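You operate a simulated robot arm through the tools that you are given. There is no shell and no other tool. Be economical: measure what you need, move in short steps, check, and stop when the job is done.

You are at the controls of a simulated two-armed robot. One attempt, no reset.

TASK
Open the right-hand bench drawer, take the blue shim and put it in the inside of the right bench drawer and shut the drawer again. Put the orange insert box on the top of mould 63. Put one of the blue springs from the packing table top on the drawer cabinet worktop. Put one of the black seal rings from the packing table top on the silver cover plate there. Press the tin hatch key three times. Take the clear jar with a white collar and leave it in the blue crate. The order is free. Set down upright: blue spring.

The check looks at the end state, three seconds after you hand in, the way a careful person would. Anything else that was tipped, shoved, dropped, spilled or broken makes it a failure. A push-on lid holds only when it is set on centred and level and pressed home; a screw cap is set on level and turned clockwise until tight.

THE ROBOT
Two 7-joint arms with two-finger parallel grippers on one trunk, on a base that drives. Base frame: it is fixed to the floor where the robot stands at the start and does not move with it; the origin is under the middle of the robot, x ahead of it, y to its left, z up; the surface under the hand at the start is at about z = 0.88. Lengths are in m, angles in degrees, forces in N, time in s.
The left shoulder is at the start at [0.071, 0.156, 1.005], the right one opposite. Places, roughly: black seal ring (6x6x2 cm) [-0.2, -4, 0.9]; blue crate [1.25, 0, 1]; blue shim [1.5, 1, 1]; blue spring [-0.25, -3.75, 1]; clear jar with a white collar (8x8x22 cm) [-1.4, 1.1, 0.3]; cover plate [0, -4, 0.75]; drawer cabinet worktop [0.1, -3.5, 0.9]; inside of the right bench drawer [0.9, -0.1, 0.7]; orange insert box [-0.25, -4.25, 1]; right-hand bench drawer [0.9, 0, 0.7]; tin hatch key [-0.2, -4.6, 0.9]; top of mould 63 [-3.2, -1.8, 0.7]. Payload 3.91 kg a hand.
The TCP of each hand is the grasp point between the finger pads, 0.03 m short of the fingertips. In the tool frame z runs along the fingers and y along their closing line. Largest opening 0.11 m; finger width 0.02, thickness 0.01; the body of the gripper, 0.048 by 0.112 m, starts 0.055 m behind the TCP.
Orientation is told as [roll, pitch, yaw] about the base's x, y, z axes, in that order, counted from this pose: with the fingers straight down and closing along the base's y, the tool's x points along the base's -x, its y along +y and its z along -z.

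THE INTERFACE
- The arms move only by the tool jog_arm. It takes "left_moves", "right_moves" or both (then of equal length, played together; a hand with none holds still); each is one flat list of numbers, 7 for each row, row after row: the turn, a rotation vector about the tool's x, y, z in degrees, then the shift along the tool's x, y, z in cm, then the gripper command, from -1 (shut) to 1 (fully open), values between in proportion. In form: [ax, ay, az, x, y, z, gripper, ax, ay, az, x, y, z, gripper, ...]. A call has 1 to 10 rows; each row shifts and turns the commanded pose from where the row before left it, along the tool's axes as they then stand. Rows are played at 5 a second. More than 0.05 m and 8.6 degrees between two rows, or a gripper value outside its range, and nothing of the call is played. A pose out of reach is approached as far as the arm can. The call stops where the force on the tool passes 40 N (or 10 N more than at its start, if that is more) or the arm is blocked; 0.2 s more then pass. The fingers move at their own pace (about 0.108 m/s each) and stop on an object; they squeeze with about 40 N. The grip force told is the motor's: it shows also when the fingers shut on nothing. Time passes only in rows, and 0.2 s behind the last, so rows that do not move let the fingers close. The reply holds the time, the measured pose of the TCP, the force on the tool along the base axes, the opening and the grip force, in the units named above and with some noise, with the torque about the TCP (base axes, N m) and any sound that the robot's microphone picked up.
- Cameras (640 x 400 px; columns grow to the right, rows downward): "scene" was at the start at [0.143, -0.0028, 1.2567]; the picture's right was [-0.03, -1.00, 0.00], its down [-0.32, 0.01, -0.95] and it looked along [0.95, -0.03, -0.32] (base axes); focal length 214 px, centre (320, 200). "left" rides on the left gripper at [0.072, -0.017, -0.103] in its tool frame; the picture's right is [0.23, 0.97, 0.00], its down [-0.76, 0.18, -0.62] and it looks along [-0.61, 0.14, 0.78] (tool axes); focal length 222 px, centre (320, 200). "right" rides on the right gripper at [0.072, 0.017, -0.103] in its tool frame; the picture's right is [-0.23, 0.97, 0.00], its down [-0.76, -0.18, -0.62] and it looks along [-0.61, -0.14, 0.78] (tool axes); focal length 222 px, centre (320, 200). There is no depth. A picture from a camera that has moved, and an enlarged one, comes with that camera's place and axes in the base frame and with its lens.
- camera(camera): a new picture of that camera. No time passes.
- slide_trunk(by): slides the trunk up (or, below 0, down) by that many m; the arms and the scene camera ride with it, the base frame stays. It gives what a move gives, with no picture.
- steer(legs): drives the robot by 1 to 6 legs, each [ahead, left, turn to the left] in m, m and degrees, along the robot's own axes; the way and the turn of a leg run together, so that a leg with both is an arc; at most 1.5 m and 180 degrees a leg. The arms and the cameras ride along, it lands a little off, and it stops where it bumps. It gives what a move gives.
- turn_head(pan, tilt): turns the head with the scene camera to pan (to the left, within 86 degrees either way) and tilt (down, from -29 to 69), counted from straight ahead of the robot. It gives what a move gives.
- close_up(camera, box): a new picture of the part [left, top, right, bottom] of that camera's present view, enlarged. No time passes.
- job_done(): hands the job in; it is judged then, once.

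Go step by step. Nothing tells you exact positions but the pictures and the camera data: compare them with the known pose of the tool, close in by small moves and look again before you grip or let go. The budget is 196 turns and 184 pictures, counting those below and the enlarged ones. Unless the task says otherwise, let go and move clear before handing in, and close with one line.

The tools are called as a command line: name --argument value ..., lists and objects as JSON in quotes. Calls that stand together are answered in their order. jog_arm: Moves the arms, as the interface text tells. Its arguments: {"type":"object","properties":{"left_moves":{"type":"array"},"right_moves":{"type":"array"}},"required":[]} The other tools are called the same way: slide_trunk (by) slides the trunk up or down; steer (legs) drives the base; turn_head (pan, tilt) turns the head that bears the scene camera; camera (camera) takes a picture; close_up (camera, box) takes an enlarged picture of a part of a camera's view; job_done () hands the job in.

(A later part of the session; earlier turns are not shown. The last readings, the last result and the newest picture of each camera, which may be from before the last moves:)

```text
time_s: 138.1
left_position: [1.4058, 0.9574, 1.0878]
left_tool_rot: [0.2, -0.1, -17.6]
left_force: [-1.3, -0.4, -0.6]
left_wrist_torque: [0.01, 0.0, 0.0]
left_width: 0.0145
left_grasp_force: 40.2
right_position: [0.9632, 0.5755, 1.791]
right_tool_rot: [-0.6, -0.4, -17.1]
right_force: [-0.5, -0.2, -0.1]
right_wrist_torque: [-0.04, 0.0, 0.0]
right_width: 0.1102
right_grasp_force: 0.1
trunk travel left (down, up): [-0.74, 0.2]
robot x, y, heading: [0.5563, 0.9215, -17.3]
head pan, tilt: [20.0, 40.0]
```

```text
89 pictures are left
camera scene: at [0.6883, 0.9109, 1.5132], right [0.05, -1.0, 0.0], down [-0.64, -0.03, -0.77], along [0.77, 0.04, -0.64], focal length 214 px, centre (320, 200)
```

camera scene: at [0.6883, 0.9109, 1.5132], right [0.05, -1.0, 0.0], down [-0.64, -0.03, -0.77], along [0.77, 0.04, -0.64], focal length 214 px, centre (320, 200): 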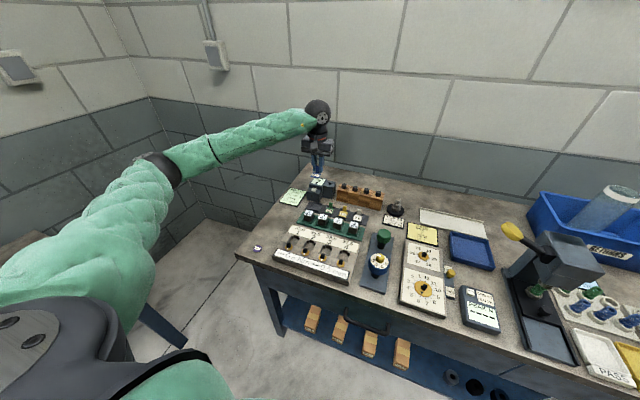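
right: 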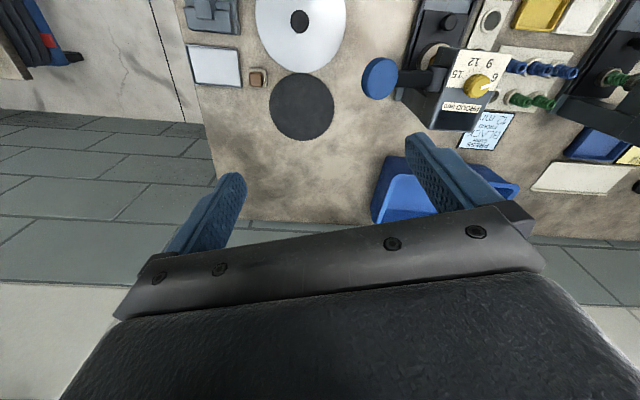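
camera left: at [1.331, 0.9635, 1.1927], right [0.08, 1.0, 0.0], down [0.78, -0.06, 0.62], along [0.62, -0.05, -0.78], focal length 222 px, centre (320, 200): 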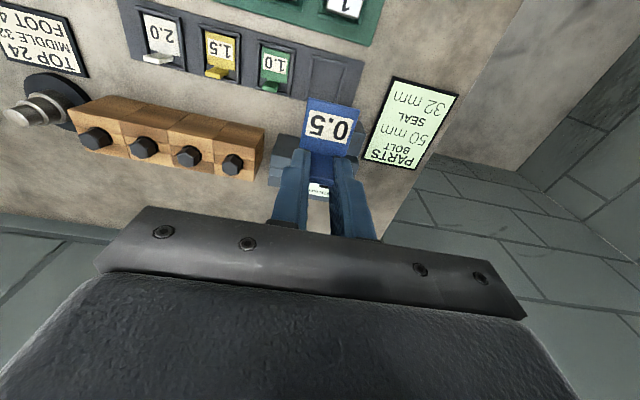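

Shim secured. Raise and retract the left hand with it, then drive to in front of the right drawer.

jog_arm --left_moves '[0, 0, 0, 2, 0, -4, -1, 0, 0, 0, 3, 0, -4, -1, 0, 0, 0, 3, 0, -4, -1, 0, 0, 0, 3, 0, -4, -1, 0, 0, 0, 3, 0, -4, -1, 0, 0, 0, 4, 0, 0, -1, 0, 0, 0, 4, 0, 0, -1]' --right_moves '[0, 0, 0, 0, 0, 4, 1, 0, 0, 0, 0, 0, 4, 1, 0, 0, 0, 0, 0, 4, 1, 0, 0, 0, 0, 0, 4, 1, 0, 0, 0, 0, 0, 4, 1, 0, 0, 0, 0, 0, 4, 1, 0, 0, 0, 0, 0, 4, 1]'

steer --legs '[[-0.55, 0, 0], [0, -0.65, 0]]'

slide_trunk --by -0.29

```text
time_s: 139.7
left_position: [1.1964, 1.0219, 1.2919]
left_tool_rot: [0.2, 0.0, -17.7]
left_force: [0.3, 0.2, -0.9]
left_wrist_torque: [0.01, 0.01, -0.02]
left_width: 0.0147
left_grasp_force: 39.9
right_position: [0.9659, 0.5737, 1.5089]
right_tool_rot: [-0.5, -0.6, -17.1]
right_force: [0.6, 0.6, -0.3]
right_wrist_torque: [0.02, 0.01, 0.0]
right_width: 0.1099
right_grasp_force: 0.1
trunk travel left (down, up): [-0.74, 0.2]
robot x, y, heading: [0.5567, 0.9213, -17.0]
head pan, tilt: [20.0, 40.0]
```

```text
time_s: 145.9
left_position: [0.507, 0.587, 1.292]
left_tool_rot: [0.2, 0.0, -15.9]
left_force: [-0.2, 0.2, -0.6]
left_wrist_torque: [-0.03, 0.02, 0.0]
left_width: 0.0145
left_grasp_force: 39.9
right_position: [0.2884, 0.1318, 1.5097]
right_tool_rot: [-0.7, -0.6, -15.2]
right_force: [-0.1, -0.2, 1.2]
right_wrist_torque: [0.02, -0.02, 0.01]
right_width: 0.11
right_grasp_force: 0.1
trunk travel left (down, up): [-0.74, 0.2]
robot x, y, heading: [-0.1302, 0.466, -15.2]
head pan, tilt: [20.0, 40.0]
```

```text
time_s: 148.8
left_position: [0.5068, 0.5867, 1.0008]
left_tool_rot: [0.1, -0.1, -16.0]
left_force: [0.0, 0.5, 0.5]
left_wrist_torque: [-0.02, -0.03, 0.02]
left_width: 0.0143
left_grasp_force: 40.1
right_position: [0.2884, 0.1327, 1.2202]
right_tool_rot: [-0.6, -0.5, -15.3]
right_force: [0.7, 0.3, -0.2]
right_wrist_torque: [0.01, 0.0, -0.03]
right_width: 0.1099
right_grasp_force: 0.1
trunk travel left (down, up): [-0.45, 0.49]
robot x, y, heading: [-0.1265, 0.4653, -15.2]
head pan, tilt: [20.0, 40.0]
```

Now look at the drawer handle.

turn_head --pan -10 --tilt 25

camera --camera "scene"

```text
time_s: 149.8
left_position: [0.5075, 0.5872, 1.001]
left_tool_rot: [0.2, 0.0, -15.9]
left_force: [0.3, 0.5, -1.3]
left_wrist_torque: [0.0, -0.01, 0.0]
left_width: 0.0145
left_grasp_force: 39.5
right_position: [0.2885, 0.132, 1.2202]
right_tool_rot: [-0.6, -0.5, -15.3]
right_force: [0.1, -0.5, 0.0]
right_wrist_torque: [-0.01, 0.04, 0.02]
right_width: 0.11
right_grasp_force: 0.1
trunk travel left (down, up): [-0.45, 0.49]
robot x, y, heading: [-0.1304, 0.467, -15.4]
head pan, tilt: [-10.0, 25.0]
```

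```text
88 pictures are left
camera scene: at [0.0016, 0.4138, 1.2465], right [-0.43, -0.9, 0.0], down [-0.38, 0.18, -0.91], along [0.82, -0.39, -0.42], focal length 214 px, centre (320, 200)
```

scene: 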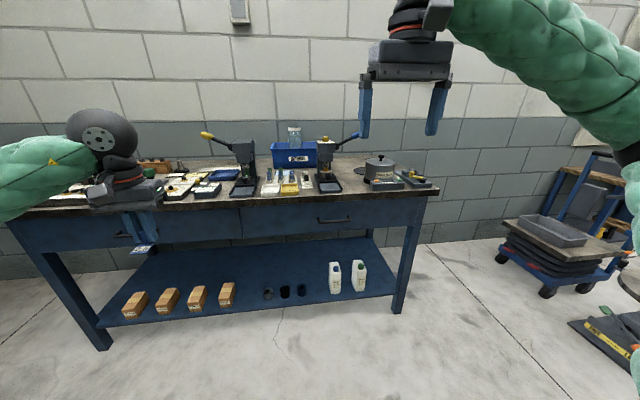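

close_up --camera "scene" --box '[220, 170, 440, 270]'

```text
2.91 times, centred on (330, 220) of scene
camera zoom: at [0.0016, 0.4138, 1.2465], right [-0.43, -0.9, 0.0], down [-0.38, 0.18, -0.91], along [0.82, -0.39, -0.42], focal length 624 px, centre (291, 142)
```

zoom: 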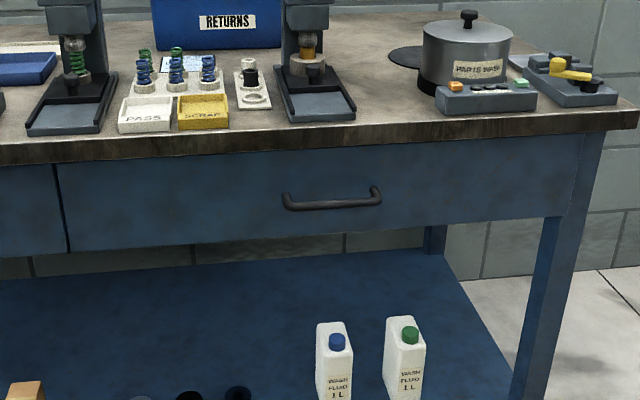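

Handle bar centre is at (0.7235, -0.004, 0.756), direction as the bench (-16°). Move the right hand forward and down, then turn it to point at the handle with fingers above and below.

jog_arm --right_moves '[0, 0, 0, -4, -0.6, 0, 1, 0, 0, 0, -4, -0.6, 0, 1, 0, 0, 0, -4, -0.6, 0, 1, 0, 0, 0, 0, 0, 4.5, 1, 0, 0, 0, 0, 0, 4.5, 1, 0, 0, 0, 0, 0, 4.5, 1, 0, 0, 0, 0, 0, 4.5, 1, 0, 0, 0, 0, 0, 4.5, 1, 0, 0, 0, 0, 0, 4.5, 1, 0, 0, 0, 0, 0, 4.5, 1]'

jog_arm --right_moves '[-4.94, -4.94, 4.94, 0, 0, 0, 1, -4.94, -4.94, 4.94, 0, 0, 0, 1, -4.94, -4.94, 4.94, 0, 0, 0, 1, -4.94, -4.94, 4.94, 0, 0, 0, 1, -4.94, -4.94, 4.94, 0, 0, 0, 1, -4.94, -4.94, 4.94, 0, 0, 0, 1, -4.94, -4.94, 4.94, 0, 0, 0, 1]'

jog_arm --right_moves '[-4.94, -4.94, 4.94, 0, 0, 0, 1, -4.94, -4.94, 4.94, 0, 0, 0, 1, -4.94, -4.94, 4.94, 0, 0, 0, 1, -4.94, -4.94, 4.94, 0, 0, 0, 1, -4.94, -4.94, 4.94, 0, 0, 0, 1, -4.94, -4.94, 4.94, 0, 0, 0, 1, -4.94, -4.94, 4.94, 0, 0, 0, 1]'

```text
time_s: 152.0
left_position: [0.5078, 0.5869, 1.0017]
left_tool_rot: [0.2, 0.0, -15.9]
left_force: [-0.8, -1.1, -0.8]
left_wrist_torque: [-0.01, 0.02, 0.01]
left_width: 0.0145
left_grasp_force: 39.7
right_position: [0.4023, 0.0806, 0.9061]
right_tool_rot: [-0.6, -0.5, -15.4]
right_force: [0.3, -0.2, 0.2]
right_wrist_torque: [-0.01, 0.0, 0.0]
right_width: 0.11
right_grasp_force: 0.1
trunk travel left (down, up): [-0.45, 0.49]
robot x, y, heading: [-0.1254, 0.4654, -15.5]
head pan, tilt: [-10.0, 25.0]
```

```text
time_s: 153.6
left_position: [0.5071, 0.5863, 1.002]
left_tool_rot: [0.1, -0.1, -15.9]
left_force: [0.3, 0.2, -0.8]
left_wrist_torque: [-0.01, 0.02, 0.01]
left_width: 0.0144
left_grasp_force: 40.4
right_position: [0.4018, 0.0783, 0.9057]
right_tool_rot: [44.9, -20.1, -60.3]
right_force: [-0.5, -0.5, -0.1]
right_wrist_torque: [0.01, 0.02, -0.01]
right_width: 0.1097
right_grasp_force: 0.0
trunk travel left (down, up): [-0.45, 0.49]
robot x, y, heading: [-0.1305, 0.4662, -15.1]
head pan, tilt: [-10.0, 25.0]
```

```text
time_s: 155.2
left_position: [0.5072, 0.5875, 1.0012]
left_tool_rot: [0.0, 0.0, -15.9]
left_force: [0.2, 0.3, -0.7]
left_wrist_torque: [-0.03, 0.03, -0.02]
left_width: 0.0144
left_grasp_force: 39.5
right_position: [0.4268, 0.0683, 0.904]
right_tool_rot: [75.4, -12.3, -90.5]
right_force: [0.5, 0.0, 0.7]
right_wrist_torque: [0.01, 0.0, 0.02]
right_width: 0.1099
right_grasp_force: 0.0
right hand out of reach, approached as far as the arm can: row 2, 3, 4, 5, 6, 7
trunk travel left (down, up): [-0.45, 0.49]
robot x, y, heading: [-0.1299, 0.4658, -15.4]
head pan, tilt: [-10.0, 25.0]
```

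Nearly there; extend forward and down to handle height, then finish the rotation.

jog_arm --right_moves '[0, 0, 0, 0.16, -3.03, 3.3, 1, 0, 0, 0, 0.16, -3.03, 3.3, 1, 0, 0, 0, 0.16, -3.03, 3.3, 1, 0, 0, 0, 0.16, -3.03, 3.3, 1, -4.3, -4.6, 4.7, 0, 0, 0, 1, -4.3, -4.6, 4.7, 0, 0, 0, 1, -4.3, -4.6, 4.7, 0, 0, 0, 1, 0, 0, 0, 0, 0, 0, 1]'

```text
time_s: 156.8
left_position: [0.5076, 0.5876, 1.0005]
left_tool_rot: [0.1, -0.1, -16.0]
left_force: [0.7, 0.2, -0.5]
left_wrist_torque: [-0.02, 0.04, 0.02]
left_width: 0.0145
left_grasp_force: 40.2
right_position: [0.5025, -0.0278, 0.7654]
right_tool_rot: [88.5, -14.3, -105.9]
right_force: [-0.5, 0.0, 0.3]
right_wrist_torque: [0.0, 0.02, -0.01]
right_width: 0.1099
right_grasp_force: 0.1
trunk travel left (down, up): [-0.45, 0.49]
robot x, y, heading: [-0.1299, 0.4623, -15.3]
head pan, tilt: [-10.0, 25.0]
stopped in row 7 (right hand): the arm was blocked; the commanded pose is now the measured one
```

Fingers point at the drawer, tilted 14° — acceptable. Drive sideways and closer, then check with the right camera.

steer --legs '[[0.1, 0.085, 0]]'

camera --camera "right"

camera --camera "scene"

```text
time_s: 158.1
left_position: [0.6279, 0.6433, 1.0001]
left_tool_rot: [0.0, 0.0, -15.8]
left_force: [0.2, -0.3, 0.0]
left_wrist_torque: [-0.03, 0.05, -0.01]
left_width: 0.0144
left_grasp_force: 40.2
right_position: [0.6229, 0.029, 0.7655]
right_tool_rot: [88.6, -14.3, -105.8]
right_force: [-0.1, 0.1, 0.7]
right_wrist_torque: [0.0, -0.01, 0.0]
right_width: 0.1099
right_grasp_force: 0.0
trunk travel left (down, up): [-0.45, 0.49]
robot x, y, heading: [-0.012, 0.5219, -15.2]
head pan, tilt: [-10.0, 25.0]
```

```text
86 pictures are left
camera right: at [0.5449, 0.1279, 0.7667], right [0.03, 0.01, 1.0], down [-0.82, -0.58, 0.03], along [0.58, -0.82, -0.01], focal length 222 px, centre (320, 200)
```

right: 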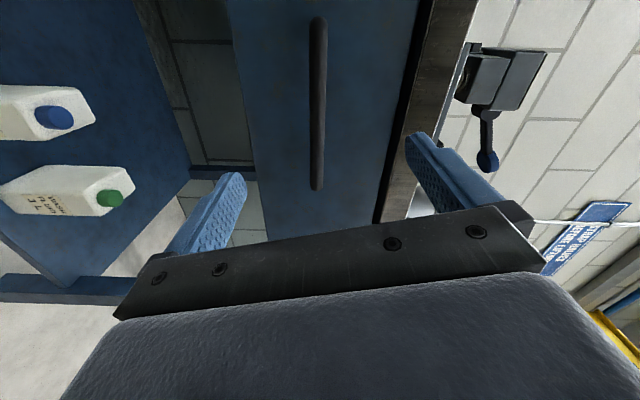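

```text
85 pictures are left
camera scene: at [0.1224, 0.4695, 1.2464], right [-0.43, -0.9, 0.0], down [-0.38, 0.18, -0.91], along [0.82, -0.39, -0.42], focal length 214 px, centre (320, 200)
```

scene: 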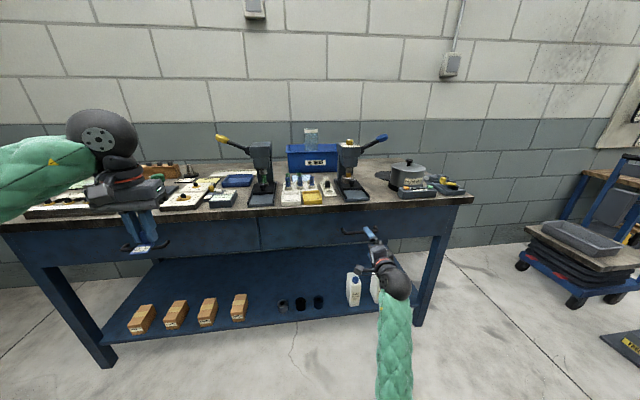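

Bar z≈0.758, aligned. Drive forward 8 cm, then finish by arm with force checks.

steer --legs '[[0.075, 0, 0]]'

camera --camera "right"

```text
time_s: 159.1
left_position: [0.7005, 0.6216, 0.999]
left_tool_rot: [0.1, -0.1, -15.9]
left_force: [0.0, 0.1, -1.2]
left_wrist_torque: [0.02, 0.01, -0.01]
left_width: 0.0146
left_grasp_force: 40.4
right_position: [0.6951, 0.0074, 0.7633]
right_tool_rot: [88.5, -14.1, -105.8]
right_force: [0.3, 1.0, -0.2]
right_wrist_torque: [-0.01, -0.04, -0.04]
right_width: 0.1101
right_grasp_force: 0.1
trunk travel left (down, up): [-0.45, 0.49]
robot x, y, heading: [0.0622, 0.5044, -15.3]
head pan, tilt: [-10.0, 25.0]
```

```text
84 pictures are left
camera right: at [0.6169, 0.1075, 0.7661], right [0.03, 0.01, 1.0], down [-0.82, -0.58, 0.03], along [0.58, -0.82, -0.01], focal length 222 px, centre (320, 200)
```

right: 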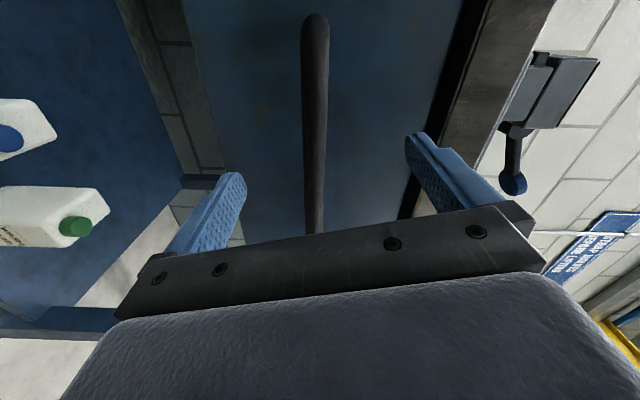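

Bar is between the fingers. Advance 2 cm and close.

jog_arm --right_moves '[0, 0, 0, 0, 0, 1, 1, 0, 0, 0, 0, 0, 1, 1, 0, 0, 0, 0, 0, 0, -1, 0, 0, 0, 0, 0, 0, -1, 0, 0, 0, 0, 0, 0, -1, 0, 0, 0, 0, 0, 0, -1]'

camera --camera "right"

```text
time_s: 160.4
left_position: [0.6992, 0.6223, 1.0013]
left_tool_rot: [0.1, 0.1, -15.9]
left_force: [0.3, -0.2, 0.3]
left_wrist_torque: [-0.03, 0.02, 0.01]
left_width: 0.0145
left_grasp_force: 40.2
right_position: [0.7138, -0.0003, 0.7604]
right_tool_rot: [88.0, -14.7, -105.7]
right_force: [-3.9, 9.6, -14.6]
right_wrist_torque: [1.11, -0.23, -0.7]
right_width: 0.019
right_grasp_force: 45.3
trunk travel left (down, up): [-0.45, 0.49]
robot x, y, heading: [0.0637, 0.5022, -15.2]
head pan, tilt: [-10.0, 25.0]
stopped in row 6 (right hand): the force on the tool passed its limit at 43 N (the readings are from after the stop); the commanded pose is now the measured one
```

```text
83 pictures are left
camera right: at [0.6353, 0.099, 0.7624], right [0.04, 0.01, 1.0], down [-0.82, -0.58, 0.04], along [0.58, -0.82, -0.01], focal length 222 px, centre (320, 200)
```

right: 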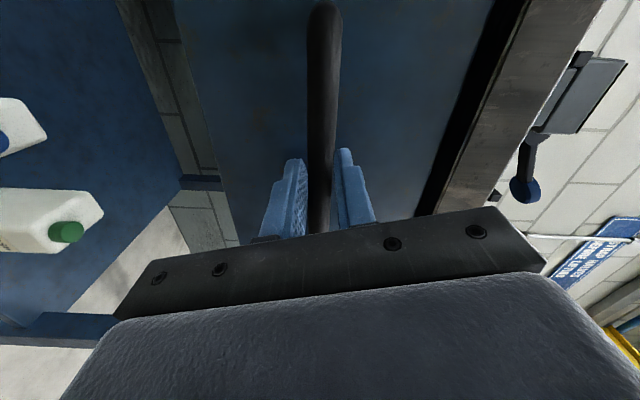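

Handle gripped. Pull by driving back 10 cm.

steer --legs '[[-0.1, 0, 0]]'

camera --camera "scene"

```text
time_s: 161.7
left_position: [0.6075, 0.649, 1.0015]
left_tool_rot: [0.1, 0.0, -15.8]
left_force: [-0.2, 0.8, 0.3]
left_wrist_torque: [0.02, 0.01, 0.01]
left_width: 0.0145
left_grasp_force: 40.1
right_position: [0.6248, 0.0275, 0.7596]
right_tool_rot: [88.0, -14.5, -105.4]
right_force: [-0.8, 3.3, 1.7]
right_wrist_torque: [1.13, -0.35, 0.2]
right_width: 0.019
right_grasp_force: 44.8
trunk travel left (down, up): [-0.45, 0.49]
robot x, y, heading: [-0.0297, 0.5254, -15.1]
head pan, tilt: [-10.0, 25.0]
stopped in leg 1: the force on the tool passed its limit at 43 N (the readings are from after the stop); the commanded pose is now the measured one
```

```text
82 pictures are left
camera scene: at [0.1022, 0.4749, 1.2467], right [-0.42, -0.91, 0.0], down [-0.38, 0.18, -0.91], along [0.82, -0.39, -0.42], focal length 214 px, centre (320, 200)
```

scene: 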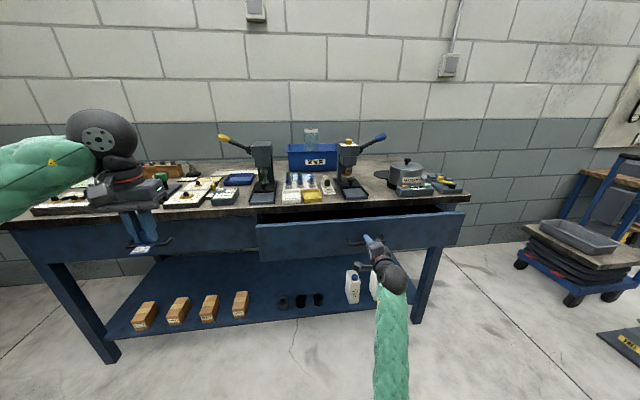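

The drawer is sliding out (about 9 cm). Keep pulling in further steps.

steer --legs '[[-0.1, 0, 0]]'

steer --legs '[[-0.06, 0, 0]]'

camera --camera "scene"

```text
time_s: 162.8
left_position: [0.5094, 0.6773, 1.0001]
left_tool_rot: [0.0, -0.1, -15.7]
left_force: [0.2, -0.1, 0.1]
left_wrist_torque: [-0.04, -0.05, 0.0]
left_width: 0.0147
left_grasp_force: 39.8
right_position: [0.5271, 0.0551, 0.7604]
right_tool_rot: [87.9, -14.6, -105.3]
right_force: [7.9, 34.5, 0.1]
right_wrist_torque: [1.06, -0.37, 0.12]
right_width: 0.0195
right_grasp_force: 45.4
trunk travel left (down, up): [-0.45, 0.49]
robot x, y, heading: [-0.126, 0.5538, -14.9]
head pan, tilt: [-10.0, 25.0]
```

```text
time_s: 163.8
left_position: [0.452, 0.694, 1.0012]
left_tool_rot: [0.0, -0.1, -15.7]
left_force: [-0.1, -0.4, 0.2]
left_wrist_torque: [0.01, 0.0, -0.02]
left_width: 0.0145
left_grasp_force: 39.9
right_position: [0.4699, 0.0739, 0.7596]
right_tool_rot: [87.9, -14.6, -105.1]
right_force: [7.1, 34.2, 2.8]
right_wrist_torque: [1.04, -0.34, 0.16]
right_width: 0.0194
right_grasp_force: 44.7
trunk travel left (down, up): [-0.45, 0.49]
robot x, y, heading: [-0.1853, 0.5696, -15.2]
head pan, tilt: [-10.0, 25.0]
```

```text
81 pictures are left
camera scene: at [-0.0542, 0.5197, 1.2467], right [-0.42, -0.91, 0.0], down [-0.38, 0.18, -0.91], along [0.82, -0.38, -0.42], focal length 214 px, centre (320, 200)
```

scene: 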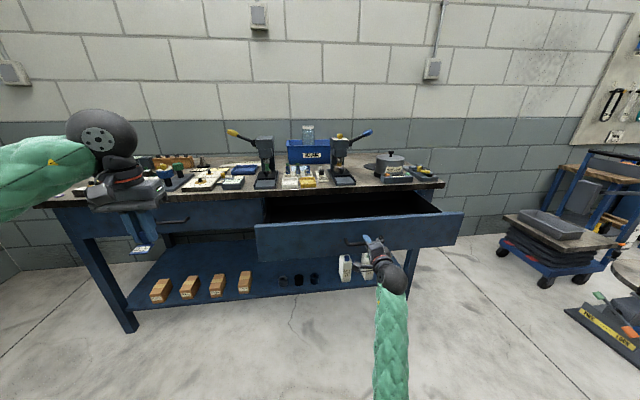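

Drawer is open about 25 cm. With the right hand holding the handle, carry the shim over the left part of the drawer.

jog_arm --left_moves '[0, 0, 0, -3.57, -3.37, 0, -1, 0, 0, 0, -3.57, -3.37, 0, -1, 0, 0, 0, -3.57, -3.37, 0, -1, 0, 0, 0, -3.57, -3.37, 0, -1, 0, 0, 0, -3.57, -3.37, 0, -1, 0, 0, 0, -3.57, -3.37, 0, -1, 0, 0, 0, -3.57, -3.37, 0, -1, 0, 0, 0, -3.57, -3.37, 0, -1, 0, 0, 0, -3.57, -3.37, 0, -1, 0, 0, 0, -3.57, -3.37, 0, -1]'

camera --camera "left"

camera --camera "scene"

```text
time_s: 166.0
left_position: [0.7045, 0.2733, 0.9994]
left_tool_rot: [0.2, -0.1, -15.6]
left_force: [0.5, -0.1, 0.0]
left_wrist_torque: [0.0, 0.0, 0.02]
left_width: 0.0144
left_grasp_force: 39.6
right_position: [0.4701, 0.0738, 0.7601]
right_tool_rot: [88.0, -14.5, -105.1]
right_force: [6.0, 9.5, 11.2]
right_wrist_torque: [1.16, -0.47, 1.34]
right_width: 0.0189
right_grasp_force: 44.8
trunk travel left (down, up): [-0.45, 0.49]
robot x, y, heading: [-0.1812, 0.5691, -14.9]
head pan, tilt: [-10.0, 25.0]
```

```text
80 pictures are left
camera left: at [0.6298, 0.2763, 1.1039], right [0.04, 1.0, 0.0], down [0.78, -0.03, 0.62], along [0.62, -0.03, -0.78], focal length 222 px, centre (320, 200)
```

left: 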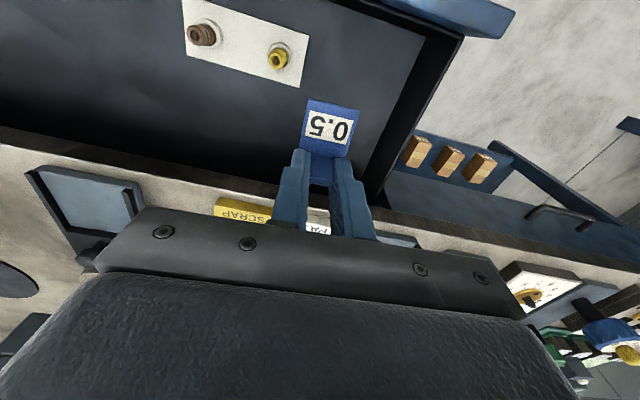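

```text
79 pictures are left
camera scene: at [-0.0547, 0.5185, 1.2468], right [-0.42, -0.91, 0.0], down [-0.38, 0.18, -0.91], along [0.82, -0.38, -0.42], focal length 214 px, centre (320, 200)
```

scene: 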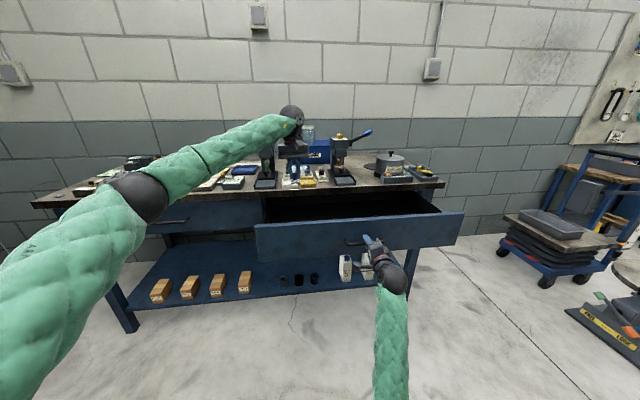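

Clear drop zone: drawer floor left of the plate with knobs. Lower 20 cm.

jog_arm --left_moves '[0, 0, 0, 0, 0, 4, -1, 0, 0, 0, 0, 0, 4, -1, 0, 0, 0, 0, 0, 4, -1, 0, 0, 0, 0, 0, 4, -1, 0, 0, 0, 0, 0, 3, -1, 0, 0, 0, 0, 0, 0, -1]'

camera --camera "left"

```text
time_s: 167.4
left_position: [0.704, 0.2743, 0.8101]
left_tool_rot: [-0.1, -0.1, -15.7]
left_force: [-0.5, -0.3, -0.3]
left_wrist_torque: [0.05, 0.01, 0.0]
left_width: 0.0142
left_grasp_force: 39.7
right_position: [0.4702, 0.0749, 0.7593]
right_tool_rot: [87.9, -14.5, -105.1]
right_force: [6.3, 17.5, 14.1]
right_wrist_torque: [1.11, -0.37, 0.2]
right_width: 0.019
right_grasp_force: 44.8
trunk travel left (down, up): [-0.45, 0.49]
robot x, y, heading: [-0.1842, 0.5674, -15.3]
head pan, tilt: [-10.0, 25.0]
```

```text
78 pictures are left
camera left: at [0.6292, 0.2782, 0.9138], right [0.04, 1.0, 0.0], down [0.78, -0.04, 0.62], along [0.62, -0.03, -0.78], focal length 222 px, centre (320, 200)
```

left: 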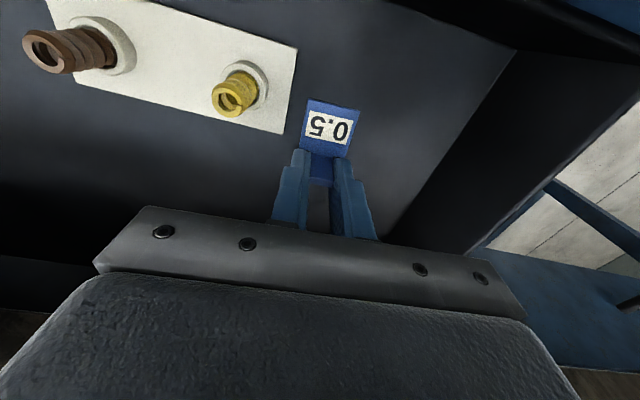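

jog_arm --left_moves '[0, 0, 0, 0, 1.5, 2, -1, 0, 0, 0, 0, 0, 1, -1, 0, 0, 0, 0, 0, 1, -1, 0, 0, 0, 0, 0, 0.7, -1, 0, 0, 0, 0, 0, 0.5, -1, 0, 0, 0, 0, 0, 0, -1]'

camera --camera "left"

```text
time_s: 168.8
left_position: [0.7094, 0.2871, 0.7588]
left_tool_rot: [0.2, 0.0, -15.8]
left_force: [0.2, -0.6, 0.6]
left_wrist_torque: [-0.01, -0.02, -0.01]
left_width: 0.0144
left_grasp_force: 40.3
right_position: [0.47, 0.0755, 0.7597]
right_tool_rot: [88.0, -14.6, -105.0]
right_force: [5.6, 16.3, 12.4]
right_wrist_torque: [1.06, -0.33, -0.04]
right_width: 0.0191
right_grasp_force: 45.2
trunk travel left (down, up): [-0.45, 0.49]
robot x, y, heading: [-0.183, 0.5651, -15.3]
head pan, tilt: [-10.0, 25.0]
```

```text
77 pictures are left
camera left: at [0.634, 0.2913, 0.8627], right [0.04, 1.0, 0.0], down [0.78, -0.04, 0.62], along [0.62, -0.03, -0.78], focal length 222 px, centre (320, 200)
```

left: 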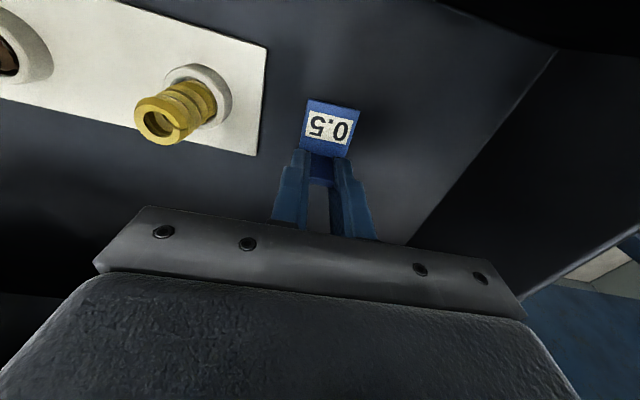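

jog_arm --left_moves '[0, 0, 0, 0, 0, 0.7, -1, 0, 0, 0, 0, 0, 0.7, -1, 0, 0, 0, 0, 0, 0.5, -1, 0, 0, 0, 0, 0, 0, -1]'

jog_arm --left_moves '[0, 0, 0, 0, 0, 0.4, -1, 0, 0, 0, 0, 0, 0.4, -1, 0, 0, 0, 0, 0, 0, -1]'

```text
time_s: 169.8
left_position: [0.7085, 0.2876, 0.7419]
left_tool_rot: [0.0, -0.2, -15.7]
left_force: [-1.6, 0.1, 13.8]
left_wrist_torque: [0.09, 0.22, -0.01]
left_width: 0.0146
left_grasp_force: 40.2
right_position: [0.4711, 0.074, 0.7599]
right_tool_rot: [88.0, -14.6, -105.0]
right_force: [8.9, 15.1, 6.4]
right_wrist_torque: [1.06, -0.35, -0.32]
right_width: 0.019
right_grasp_force: 45.5
trunk travel left (down, up): [-0.45, 0.49]
robot x, y, heading: [-0.1866, 0.5669, -15.2]
head pan, tilt: [-10.0, 25.0]
```

```text
time_s: 170.4
left_position: [0.71, 0.2857, 0.7388]
left_tool_rot: [-0.1, -0.4, -15.6]
left_force: [-0.7, 1.0, 12.8]
left_wrist_torque: [-0.01, 0.04, -0.02]
left_width: 0.0145
left_grasp_force: 40.2
right_position: [0.4692, 0.0735, 0.7599]
right_tool_rot: [87.8, -14.6, -105.1]
right_force: [2.6, 2.0, 9.2]
right_wrist_torque: [1.0, -0.47, -0.48]
right_width: 0.0192
right_grasp_force: 44.6
trunk travel left (down, up): [-0.45, 0.49]
robot x, y, heading: [-0.1856, 0.5677, -15.1]
head pan, tilt: [-10.0, 25.0]
stopped in row 2 (left hand): the force on the tool passed its limit at 51 N (the readings are from after the stop); the commanded pose is now the measured one
```

The shim rests on the drawer floor. Release, rise, and retract the left hand clear of the drawer.

jog_arm --left_moves '[0, 0, 0, 0, 0, 0, -0.5, 0, 0, 0, 0, 0, 0, -0.3, 0, 0, 0, 0, 0, -2, -0.3, 0, 0, 0, 0, 0, -4, -0.3, 0, 0, 0, 0, 0, -4, -0.3, 0, 0, 0, 0, 0, -5, -0.3, 0, 0, 0, 0, 0, -5, -0.3, 0, 0, 0, 0, 0, -5, -0.3]'

camera --camera "left"

```text
time_s: 172.2
left_position: [0.7064, 0.2852, 0.9891]
left_tool_rot: [0.0, -0.3, -15.7]
left_force: [0.6, -0.3, -0.3]
left_wrist_torque: [-0.01, 0.04, 0.02]
left_width: 0.0386
left_grasp_force: 0.1
right_position: [0.4686, 0.0738, 0.7611]
right_tool_rot: [87.9, -14.5, -105.0]
right_force: [-1.9, 4.0, 29.3]
right_wrist_torque: [1.09, -0.34, 1.07]
right_width: 0.0193
right_grasp_force: 44.9
trunk travel left (down, up): [-0.45, 0.49]
robot x, y, heading: [-0.1866, 0.5679, -15.0]
head pan, tilt: [-10.0, 25.0]
```

```text
76 pictures are left
camera left: at [0.6314, 0.2893, 1.0927], right [0.04, 1.0, 0.0], down [0.78, -0.03, 0.63], along [0.63, -0.03, -0.78], focal length 222 px, centre (320, 200)
```

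left: 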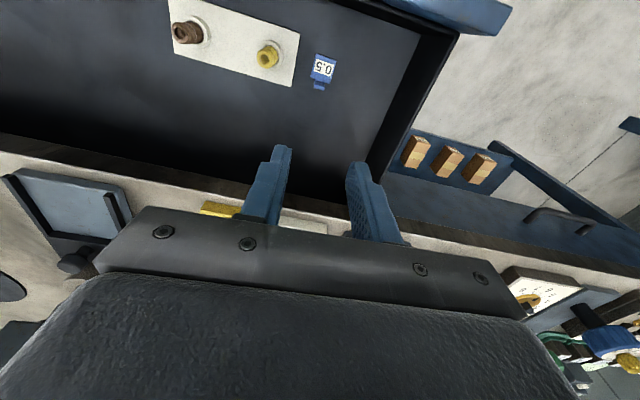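

Shim lies in the drawer. Retract the left hand, then push the drawer shut by driving forward.

jog_arm --left_moves '[0, 0, 0, 3.57, 3.37, 0, -0.3, 0, 0, 0, 3.57, 3.37, 0, -0.3, 0, 0, 0, 3.57, 3.37, 0, -0.3, 0, 0, 0, 3.57, 3.37, 0, -0.3, 0, 0, 0, 3.57, 3.37, 0, -0.3, 0, 0, 0, 3.57, 3.37, 0, -0.3, 0, 0, 0, 3.57, 3.37, 0, -0.3, 0, 0, 0, 3.57, 3.37, 0, -0.3, 0, 0, 0, 3.57, 3.37, 0, -0.3, 0, 0, 0, 0, 0, 0, -0.3]'

steer --legs '[[0.12, 0, 0]]'

steer --legs '[[0.12, 0, 0]]'

camera --camera "scene"

```text
time_s: 174.4
left_position: [0.4803, 0.6682, 0.9877]
left_tool_rot: [0.0, -0.3, -15.7]
left_force: [0.2, -0.5, 0.4]
left_wrist_torque: [0.0, 0.01, 0.01]
left_width: 0.0384
left_grasp_force: 0.0
right_position: [0.4689, 0.0718, 0.7606]
right_tool_rot: [87.9, -14.6, -105.1]
right_force: [2.2, 0.0, 31.0]
right_wrist_torque: [1.03, -0.41, 0.56]
right_width: 0.0189
right_grasp_force: 45.3
trunk travel left (down, up): [-0.45, 0.49]
robot x, y, heading: [-0.1821, 0.5723, -15.3]
head pan, tilt: [-10.0, 25.0]
```

```text
time_s: 175.6
left_position: [0.5841, 0.637, 0.9869]
left_tool_rot: [0.0, -0.2, -15.8]
left_force: [-0.7, 0.0, 0.2]
left_wrist_torque: [0.01, 0.0, -0.02]
left_width: 0.0387
left_grasp_force: 0.0
right_position: [0.5709, 0.0415, 0.7605]
right_tool_rot: [88.0, -14.4, -105.4]
right_force: [3.4, 1.8, 0.6]
right_wrist_torque: [1.0, -0.35, -1.37]
right_width: 0.0192
right_grasp_force: 44.9
trunk travel left (down, up): [-0.45, 0.49]
robot x, y, heading: [-0.0871, 0.5419, -15.0]
head pan, tilt: [-10.0, 25.0]
stopped in leg 1: the force on the tool passed its limit at 44 N (the readings are from after the stop); the commanded pose is now the measured one
```

```text
time_s: 176.9
left_position: [0.6991, 0.6036, 0.9874]
left_tool_rot: [0.1, -0.2, -15.8]
left_force: [0.5, -0.7, 0.6]
left_wrist_torque: [-0.02, 0.02, -0.01]
left_width: 0.0382
left_grasp_force: 0.0
right_position: [0.6851, 0.008, 0.7594]
right_tool_rot: [88.0, -14.4, -105.4]
right_force: [-7.9, -35.1, 8.2]
right_wrist_torque: [1.08, -0.35, -0.16]
right_width: 0.0196
right_grasp_force: 44.8
trunk travel left (down, up): [-0.45, 0.49]
robot x, y, heading: [0.0324, 0.5088, -15.4]
head pan, tilt: [-10.0, 25.0]
```

```text
75 pictures are left
camera scene: at [0.1634, 0.4563, 1.2465], right [-0.43, -0.9, 0.0], down [-0.38, 0.18, -0.91], along [0.82, -0.39, -0.42], focal length 214 px, centre (320, 200)
```

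scene: 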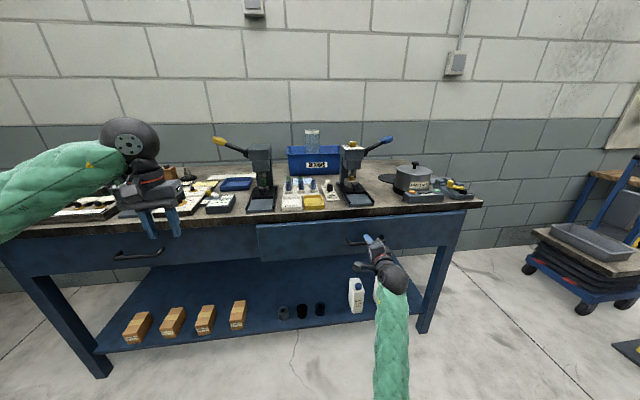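

About 3 cm remain. Push on.

steer --legs '[[0.04, 0, 0]]'

close_up --camera "scene" --box '[230, 190, 480, 290]'

```text
time_s: 177.9
left_position: [0.7361, 0.5934, 0.9856]
left_tool_rot: [0.2, 0.0, -15.9]
left_force: [0.1, -0.2, 1.1]
left_wrist_torque: [0.03, -0.03, -0.02]
left_width: 0.0384
left_grasp_force: 0.0
right_position: [0.7185, -0.0014, 0.7602]
right_tool_rot: [88.0, -14.4, -105.7]
right_force: [1.5, 0.4, -3.6]
right_wrist_torque: [0.87, -0.69, -0.29]
right_width: 0.019
right_grasp_force: 44.4
trunk travel left (down, up): [-0.45, 0.49]
robot x, y, heading: [0.0677, 0.4974, -15.1]
head pan, tilt: [-10.0, 25.0]
stopped in leg 1: the force on the tool passed its limit at 168 N (the readings are from after the stop); the commanded pose is now the measured one
```

```text
2.56 times, centred on (355, 240) of scene
camera zoom: at [0.2001, 0.4478, 1.2467], right [-0.43, -0.9, 0.0], down [-0.38, 0.18, -0.91], along [0.82, -0.39, -0.42], focal length 549 px, centre (230, 98)
```

zoom: 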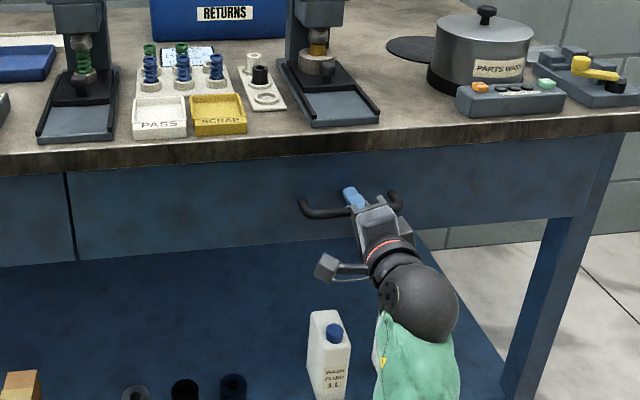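

Drawer is shut (handle back to its start). Release the handle and back away.

jog_arm --right_moves '[0, 0, 0, 0, 0, 0, 0, 0, 0, 0, 0, 0, 0, 1, 0, 0, 0, 0, 0, 0, 1, 0, 0, 0, 0, 0, -2, 1, 0, 0, 0, 0, 0, -2, 1]'

steer --legs '[[-0.5, 0, 0]]'

camera --camera "scene"

```text
time_s: 179.1
left_position: [0.7366, 0.5938, 0.9852]
left_tool_rot: [0.1, 0.0, -15.9]
left_force: [-1.0, 0.5, -0.3]
left_wrist_torque: [0.03, 0.01, -0.01]
left_width: 0.0385
left_grasp_force: 0.1
right_position: [0.6805, 0.0096, 0.7619]
right_tool_rot: [88.1, -14.5, -105.6]
right_force: [-0.1, 0.3, -0.2]
right_wrist_torque: [0.01, 0.03, 0.02]
right_width: 0.11
right_grasp_force: 0.1
trunk travel left (down, up): [-0.45, 0.49]
robot x, y, heading: [0.0717, 0.4997, -15.4]
head pan, tilt: [-10.0, 25.0]
```

```text
time_s: 181.4
left_position: [0.4298, 0.5641, 0.9852]
left_tool_rot: [-0.1, -0.1, -23.0]
left_force: [0.4, -0.1, -0.3]
left_wrist_torque: [0.0, 0.02, 0.01]
left_width: 0.0386
left_grasp_force: 0.1
right_position: [0.3025, -0.0091, 0.7619]
right_tool_rot: [88.1, -14.3, -112.8]
right_force: [-1.0, -0.7, -0.2]
right_wrist_torque: [-0.02, -0.03, -0.02]
right_width: 0.1099
right_grasp_force: 0.2
trunk travel left (down, up): [-0.45, 0.49]
robot x, y, heading: [-0.2413, 0.5518, -22.4]
head pan, tilt: [-10.0, 25.0]
stopped in leg 1: the robot was blocked; the commanded pose is now the measured one
```

```text
73 pictures are left
camera scene: at [-0.1202, 0.4846, 1.2466], right [-0.54, -0.84, 0.0], down [-0.36, 0.23, -0.91], along [0.76, -0.49, -0.42], focal length 214 px, centre (320, 200)
```

scene: 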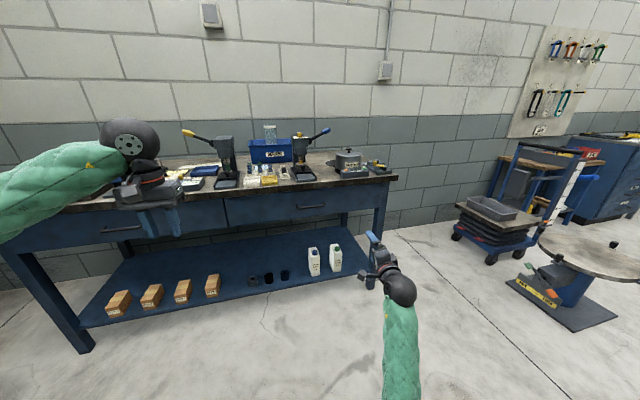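

The robot bumped something behind, likely the scrap bin. Move forward a bit and look back.

steer --legs '[[0.1, -0.3, 0], [0, 0, 70]]'

turn_head --pan 80 --tilt 40

camera --camera "scene"

```text
time_s: 186.6
left_position: [-0.0516, 0.8767, 0.986]
left_tool_rot: [0.0, -0.2, 47.2]
left_force: [0.1, 0.1, 0.4]
left_wrist_torque: [0.05, 0.01, 0.03]
left_width: 0.0385
left_grasp_force: 0.0
right_position: [0.4454, 0.5637, 0.7619]
right_tool_rot: [88.0, -14.4, -42.5]
right_force: [-0.3, 0.0, 0.1]
right_wrist_torque: [-0.04, 0.0, 0.0]
right_width: 0.1099
right_grasp_force: 0.0
trunk travel left (down, up): [-0.45, 0.49]
robot x, y, heading: [-0.2648, 0.2398, 47.8]
head pan, tilt: [-10.0, 25.0]
```

```text
time_s: 188.3
left_position: [-0.0521, 0.879, 0.9852]
left_tool_rot: [0.0, -0.2, 47.4]
left_force: [1.1, 0.5, -0.2]
left_wrist_torque: [-0.01, 0.03, -0.03]
left_width: 0.0386
left_grasp_force: 0.0
right_position: [0.4447, 0.5645, 0.7625]
right_tool_rot: [88.0, -14.5, -42.6]
right_force: [-0.3, 0.6, -0.5]
right_wrist_torque: [-0.01, -0.02, 0.01]
right_width: 0.1098
right_grasp_force: 0.1
trunk travel left (down, up): [-0.45, 0.49]
robot x, y, heading: [-0.2705, 0.2385, 48.0]
head pan, tilt: [80.0, 40.0]
```

```text
72 pictures are left
camera scene: at [-0.2879, 0.345, 1.2233], right [0.79, 0.61, 0.0], down [0.39, -0.51, -0.77], along [-0.47, 0.6, -0.64], focal length 214 px, centre (320, 200)
```

scene: 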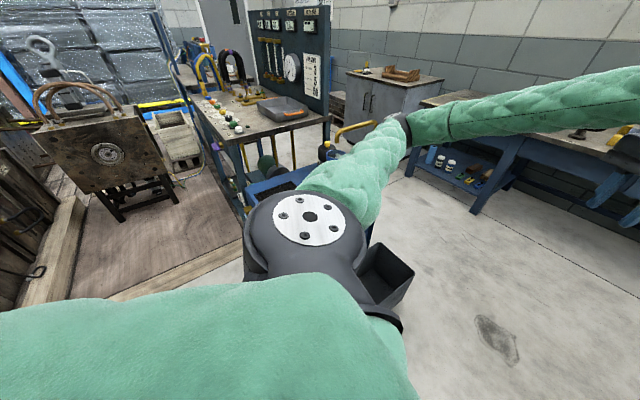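

The bin stands upright in its place. Now restore the right hand to pointing down and raise it.

jog_arm --right_moves '[0, 0, 0, 0, 4, -1, 1, 0, 0, 0, 0, 4, -1, 1, 0, 0, 0, 0, 4, 0, 1, 0, 0, 0, 0, 4, 0, 1, 0, 0, 0, 0, 4, 0, 1, 4.7, 4.7, -4.7, 0, 0, 0, 1, 4.7, 4.7, -4.7, 0, 0, 0, 1, 4.7, 4.7, -4.7, 0, 0, 0, 1, 4.7, 4.7, -4.7, 0, 0, 0, 1, 4.7, 4.7, -4.7, 0, 0, 0, 1]'

jog_arm --right_moves '[4.7, 4.7, -4.7, 0, 0, 0, 1, 4.7, 4.7, -4.7, 0, 0, 0, 1, 4.7, 4.7, -4.7, 0, 0, 0, 1, 4.7, 4.7, -4.7, 0, 0, 0, 1, 4.7, 4.7, -4.7, 0, 0, 0, 1, 4.7, 4.7, -4.7, 0, 0, 0, 1, 4.7, 4.7, -4.7, 0, 0, 0, 1, 4.7, 4.7, -4.7, 0, 0, 0, 1]'

steer --legs '[[0, 0, -138], [1.3, 0, 0]]'

turn_head --pan 0 --tilt 15

camera --camera "scene"

```text
time_s: 188.9
left_position: [-0.0517, 0.877, 0.9851]
left_tool_rot: [-0.1, -0.1, 47.3]
left_force: [-0.6, -0.4, 0.1]
left_wrist_torque: [0.04, 0.0, 0.01]
left_width: 0.0386
left_grasp_force: 0.0
right_position: [0.4689, 0.5099, 0.8399]
right_tool_rot: [87.4, -27.6, -44.9]
right_force: [0.4, 0.1, 0.4]
right_wrist_torque: [-0.02, 0.02, -0.04]
right_width: 0.1102
right_grasp_force: 0.0
right hand out of reach, approached as far as the arm can: row 3
trunk travel left (down, up): [-0.45, 0.49]
robot x, y, heading: [-0.2694, 0.2401, 48.1]
head pan, tilt: [80.0, 40.0]
stopped in row 3 (right hand): the arm was blocked; the commanded pose is now the measured one
```

```text
time_s: 189.7
left_position: [-0.0511, 0.8777, 0.9861]
left_tool_rot: [0.0, -0.2, 47.3]
left_force: [-0.1, -0.9, 0.1]
left_wrist_torque: [-0.01, 0.02, -0.03]
left_width: 0.0384
left_grasp_force: 0.1
right_position: [0.5044, 0.4583, 0.8506]
right_tool_rot: [73.7, -42.7, -36.1]
right_force: [0.2, 0.6, -0.3]
right_wrist_torque: [0.0, -0.01, -0.02]
right_width: 0.1103
right_grasp_force: 0.0
right hand out of reach, approached as far as the arm can: row 2, 3
trunk travel left (down, up): [-0.45, 0.49]
robot x, y, heading: [-0.271, 0.2382, 47.8]
head pan, tilt: [80.0, 40.0]
stopped in row 3 (right hand): the arm was blocked; the commanded pose is now the measured one
```

```text
time_s: 201.7
left_position: [0.0045, -1.5473, 0.9847]
left_tool_rot: [-0.2, -0.1, -85.2]
left_force: [0.1, 1.4, 0.4]
left_wrist_torque: [-0.02, 0.01, 0.0]
left_width: 0.0385
left_grasp_force: 0.1
right_position: [-0.681, -1.6733, 0.8504]
right_tool_rot: [73.8, -43.0, -168.6]
right_force: [-0.5, 0.2, -0.1]
right_wrist_torque: [-0.04, 0.02, 0.01]
right_width: 0.1102
right_grasp_force: 0.1
trunk travel left (down, up): [-0.45, 0.49]
robot x, y, heading: [-0.3223, -0.9566, -84.7]
head pan, tilt: [80.0, 40.0]
stopped in leg 2: the robot was blocked; the commanded pose is now the measured one
```

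```text
time_s: 203.2
left_position: [0.004, -1.5478, 0.9853]
left_tool_rot: [0.0, -0.1, -85.3]
left_force: [-0.5, -0.5, -0.5]
left_wrist_torque: [0.02, -0.01, 0.02]
left_width: 0.0384
left_grasp_force: 0.0
right_position: [-0.6802, -1.6735, 0.8505]
right_tool_rot: [73.7, -42.8, -168.6]
right_force: [-0.7, -0.1, -0.1]
right_wrist_torque: [0.0, -0.02, 0.01]
right_width: 0.1101
right_grasp_force: 0.1
trunk travel left (down, up): [-0.45, 0.49]
robot x, y, heading: [-0.3214, -0.9569, -84.5]
head pan, tilt: [0.0, 15.0]
```

```text
71 pictures are left
camera scene: at [-0.3066, -1.0999, 1.2628], right [-1.0, -0.09, 0.0], down [-0.02, 0.26, -0.97], along [0.09, -0.96, -0.26], focal length 214 px, centre (320, 200)
```

scene: 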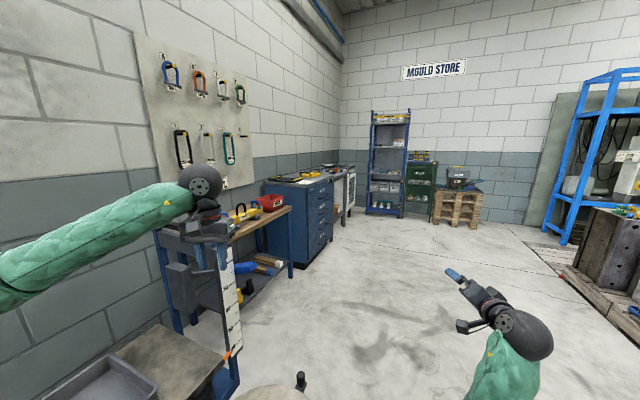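

The round table is in the way. Back off and check it, then go round.

steer --legs '[[-0.15, 0, 0]]'

turn_head --pan 0 --tilt 45

camera --camera "scene"

```text
time_s: 204.6
left_position: [-0.0087, -1.3933, 0.9881]
left_tool_rot: [0.0, -0.2, -85.1]
left_force: [-0.5, 0.4, -0.1]
left_wrist_torque: [0.01, -0.04, -0.04]
left_width: 0.0388
left_grasp_force: 0.1
right_position: [-0.6941, -1.5203, 0.8513]
right_tool_rot: [73.7, -42.8, -168.5]
right_force: [0.2, 1.3, 0.0]
right_wrist_torque: [0.03, -0.05, -0.01]
right_width: 0.1098
right_grasp_force: 0.1
trunk travel left (down, up): [-0.45, 0.49]
robot x, y, heading: [-0.3336, -0.806, -84.5]
head pan, tilt: [0.0, 15.0]
```

```text
time_s: 205.6
left_position: [-0.0097, -1.3947, 0.9847]
left_tool_rot: [-0.1, -0.2, -85.1]
left_force: [-0.2, 0.3, 0.3]
left_wrist_torque: [-0.01, -0.01, -0.03]
left_width: 0.0384
left_grasp_force: 0.0
right_position: [-0.6932, -1.5207, 0.8502]
right_tool_rot: [73.7, -42.9, -168.5]
right_force: [1.0, -0.1, 0.4]
right_wrist_torque: [-0.01, 0.02, 0.02]
right_width: 0.1099
right_grasp_force: 0.0
trunk travel left (down, up): [-0.45, 0.49]
robot x, y, heading: [-0.339, -0.8046, -84.5]
head pan, tilt: [0.0, 45.0]
```

```text
70 pictures are left
camera scene: at [-0.3222, -0.9353, 1.216], right [-1.0, -0.1, 0.0], down [-0.07, 0.7, -0.71], along [0.07, -0.7, -0.71], focal length 214 px, centre (320, 200)
```

scene: 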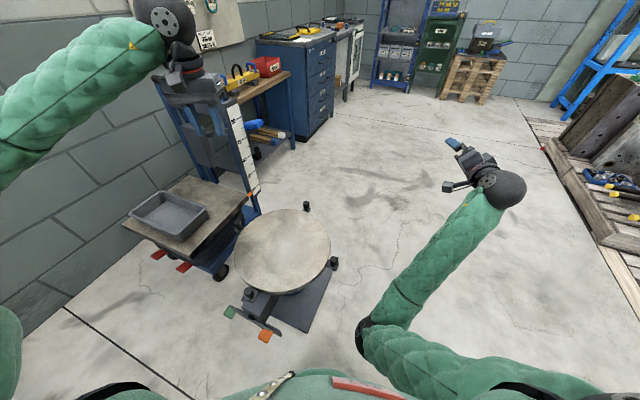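

Floor is free to the right. Sort out the right hand first: unroll it about its own axis.

jog_arm --right_moves '[0, 0, -8, 0, 0, 1, 1, 0, 0, -8, 0, 0, 1, 1, 0, 0, -8, 0, 0, 1, 1, 0, 0, -8, 0, 0, 1, 1, 0, 0, -8, 0, 0, 1, 1, 0, 0, -8, 0, 0, 1, 1, 0, 0, -8, 0, 0, 0, 1]'

steer --legs '[[0, -0.75, 0]]'

```text
time_s: 207.2
left_position: [-0.0099, -1.3937, 0.9868]
left_tool_rot: [0.1, -0.2, -85.1]
left_force: [0.5, 0.0, 0.5]
left_wrist_torque: [0.01, -0.03, 0.02]
left_width: 0.0382
left_grasp_force: 0.0
right_position: [-0.6928, -1.5653, 0.8403]
right_tool_rot: [9.8, -77.8, -99.0]
right_force: [-0.3, -0.2, 0.0]
right_wrist_torque: [0.02, 0.01, -0.01]
right_width: 0.1098
right_grasp_force: 0.1
right hand out of reach, approached as far as the arm can: row 5, 6
trunk travel left (down, up): [-0.45, 0.49]
robot x, y, heading: [-0.3306, -0.8056, -84.7]
head pan, tilt: [0.0, 45.0]
```

```text
time_s: 211.3
left_position: [-0.7608, -1.468, 0.9858]
left_tool_rot: [0.0, -0.2, -84.5]
left_force: [-0.4, -0.8, 0.1]
left_wrist_torque: [0.0, -0.01, 0.0]
left_width: 0.0384
left_grasp_force: 0.1
right_position: [-1.4431, -1.6484, 0.8394]
right_tool_rot: [10.1, -77.8, -98.7]
right_force: [-0.3, 0.4, 0.9]
right_wrist_torque: [-0.01, -0.01, 0.01]
right_width: 0.1099
right_grasp_force: 0.1
trunk travel left (down, up): [-0.45, 0.49]
robot x, y, heading: [-1.0912, -0.8785, -83.6]
head pan, tilt: [0.0, 45.0]
```

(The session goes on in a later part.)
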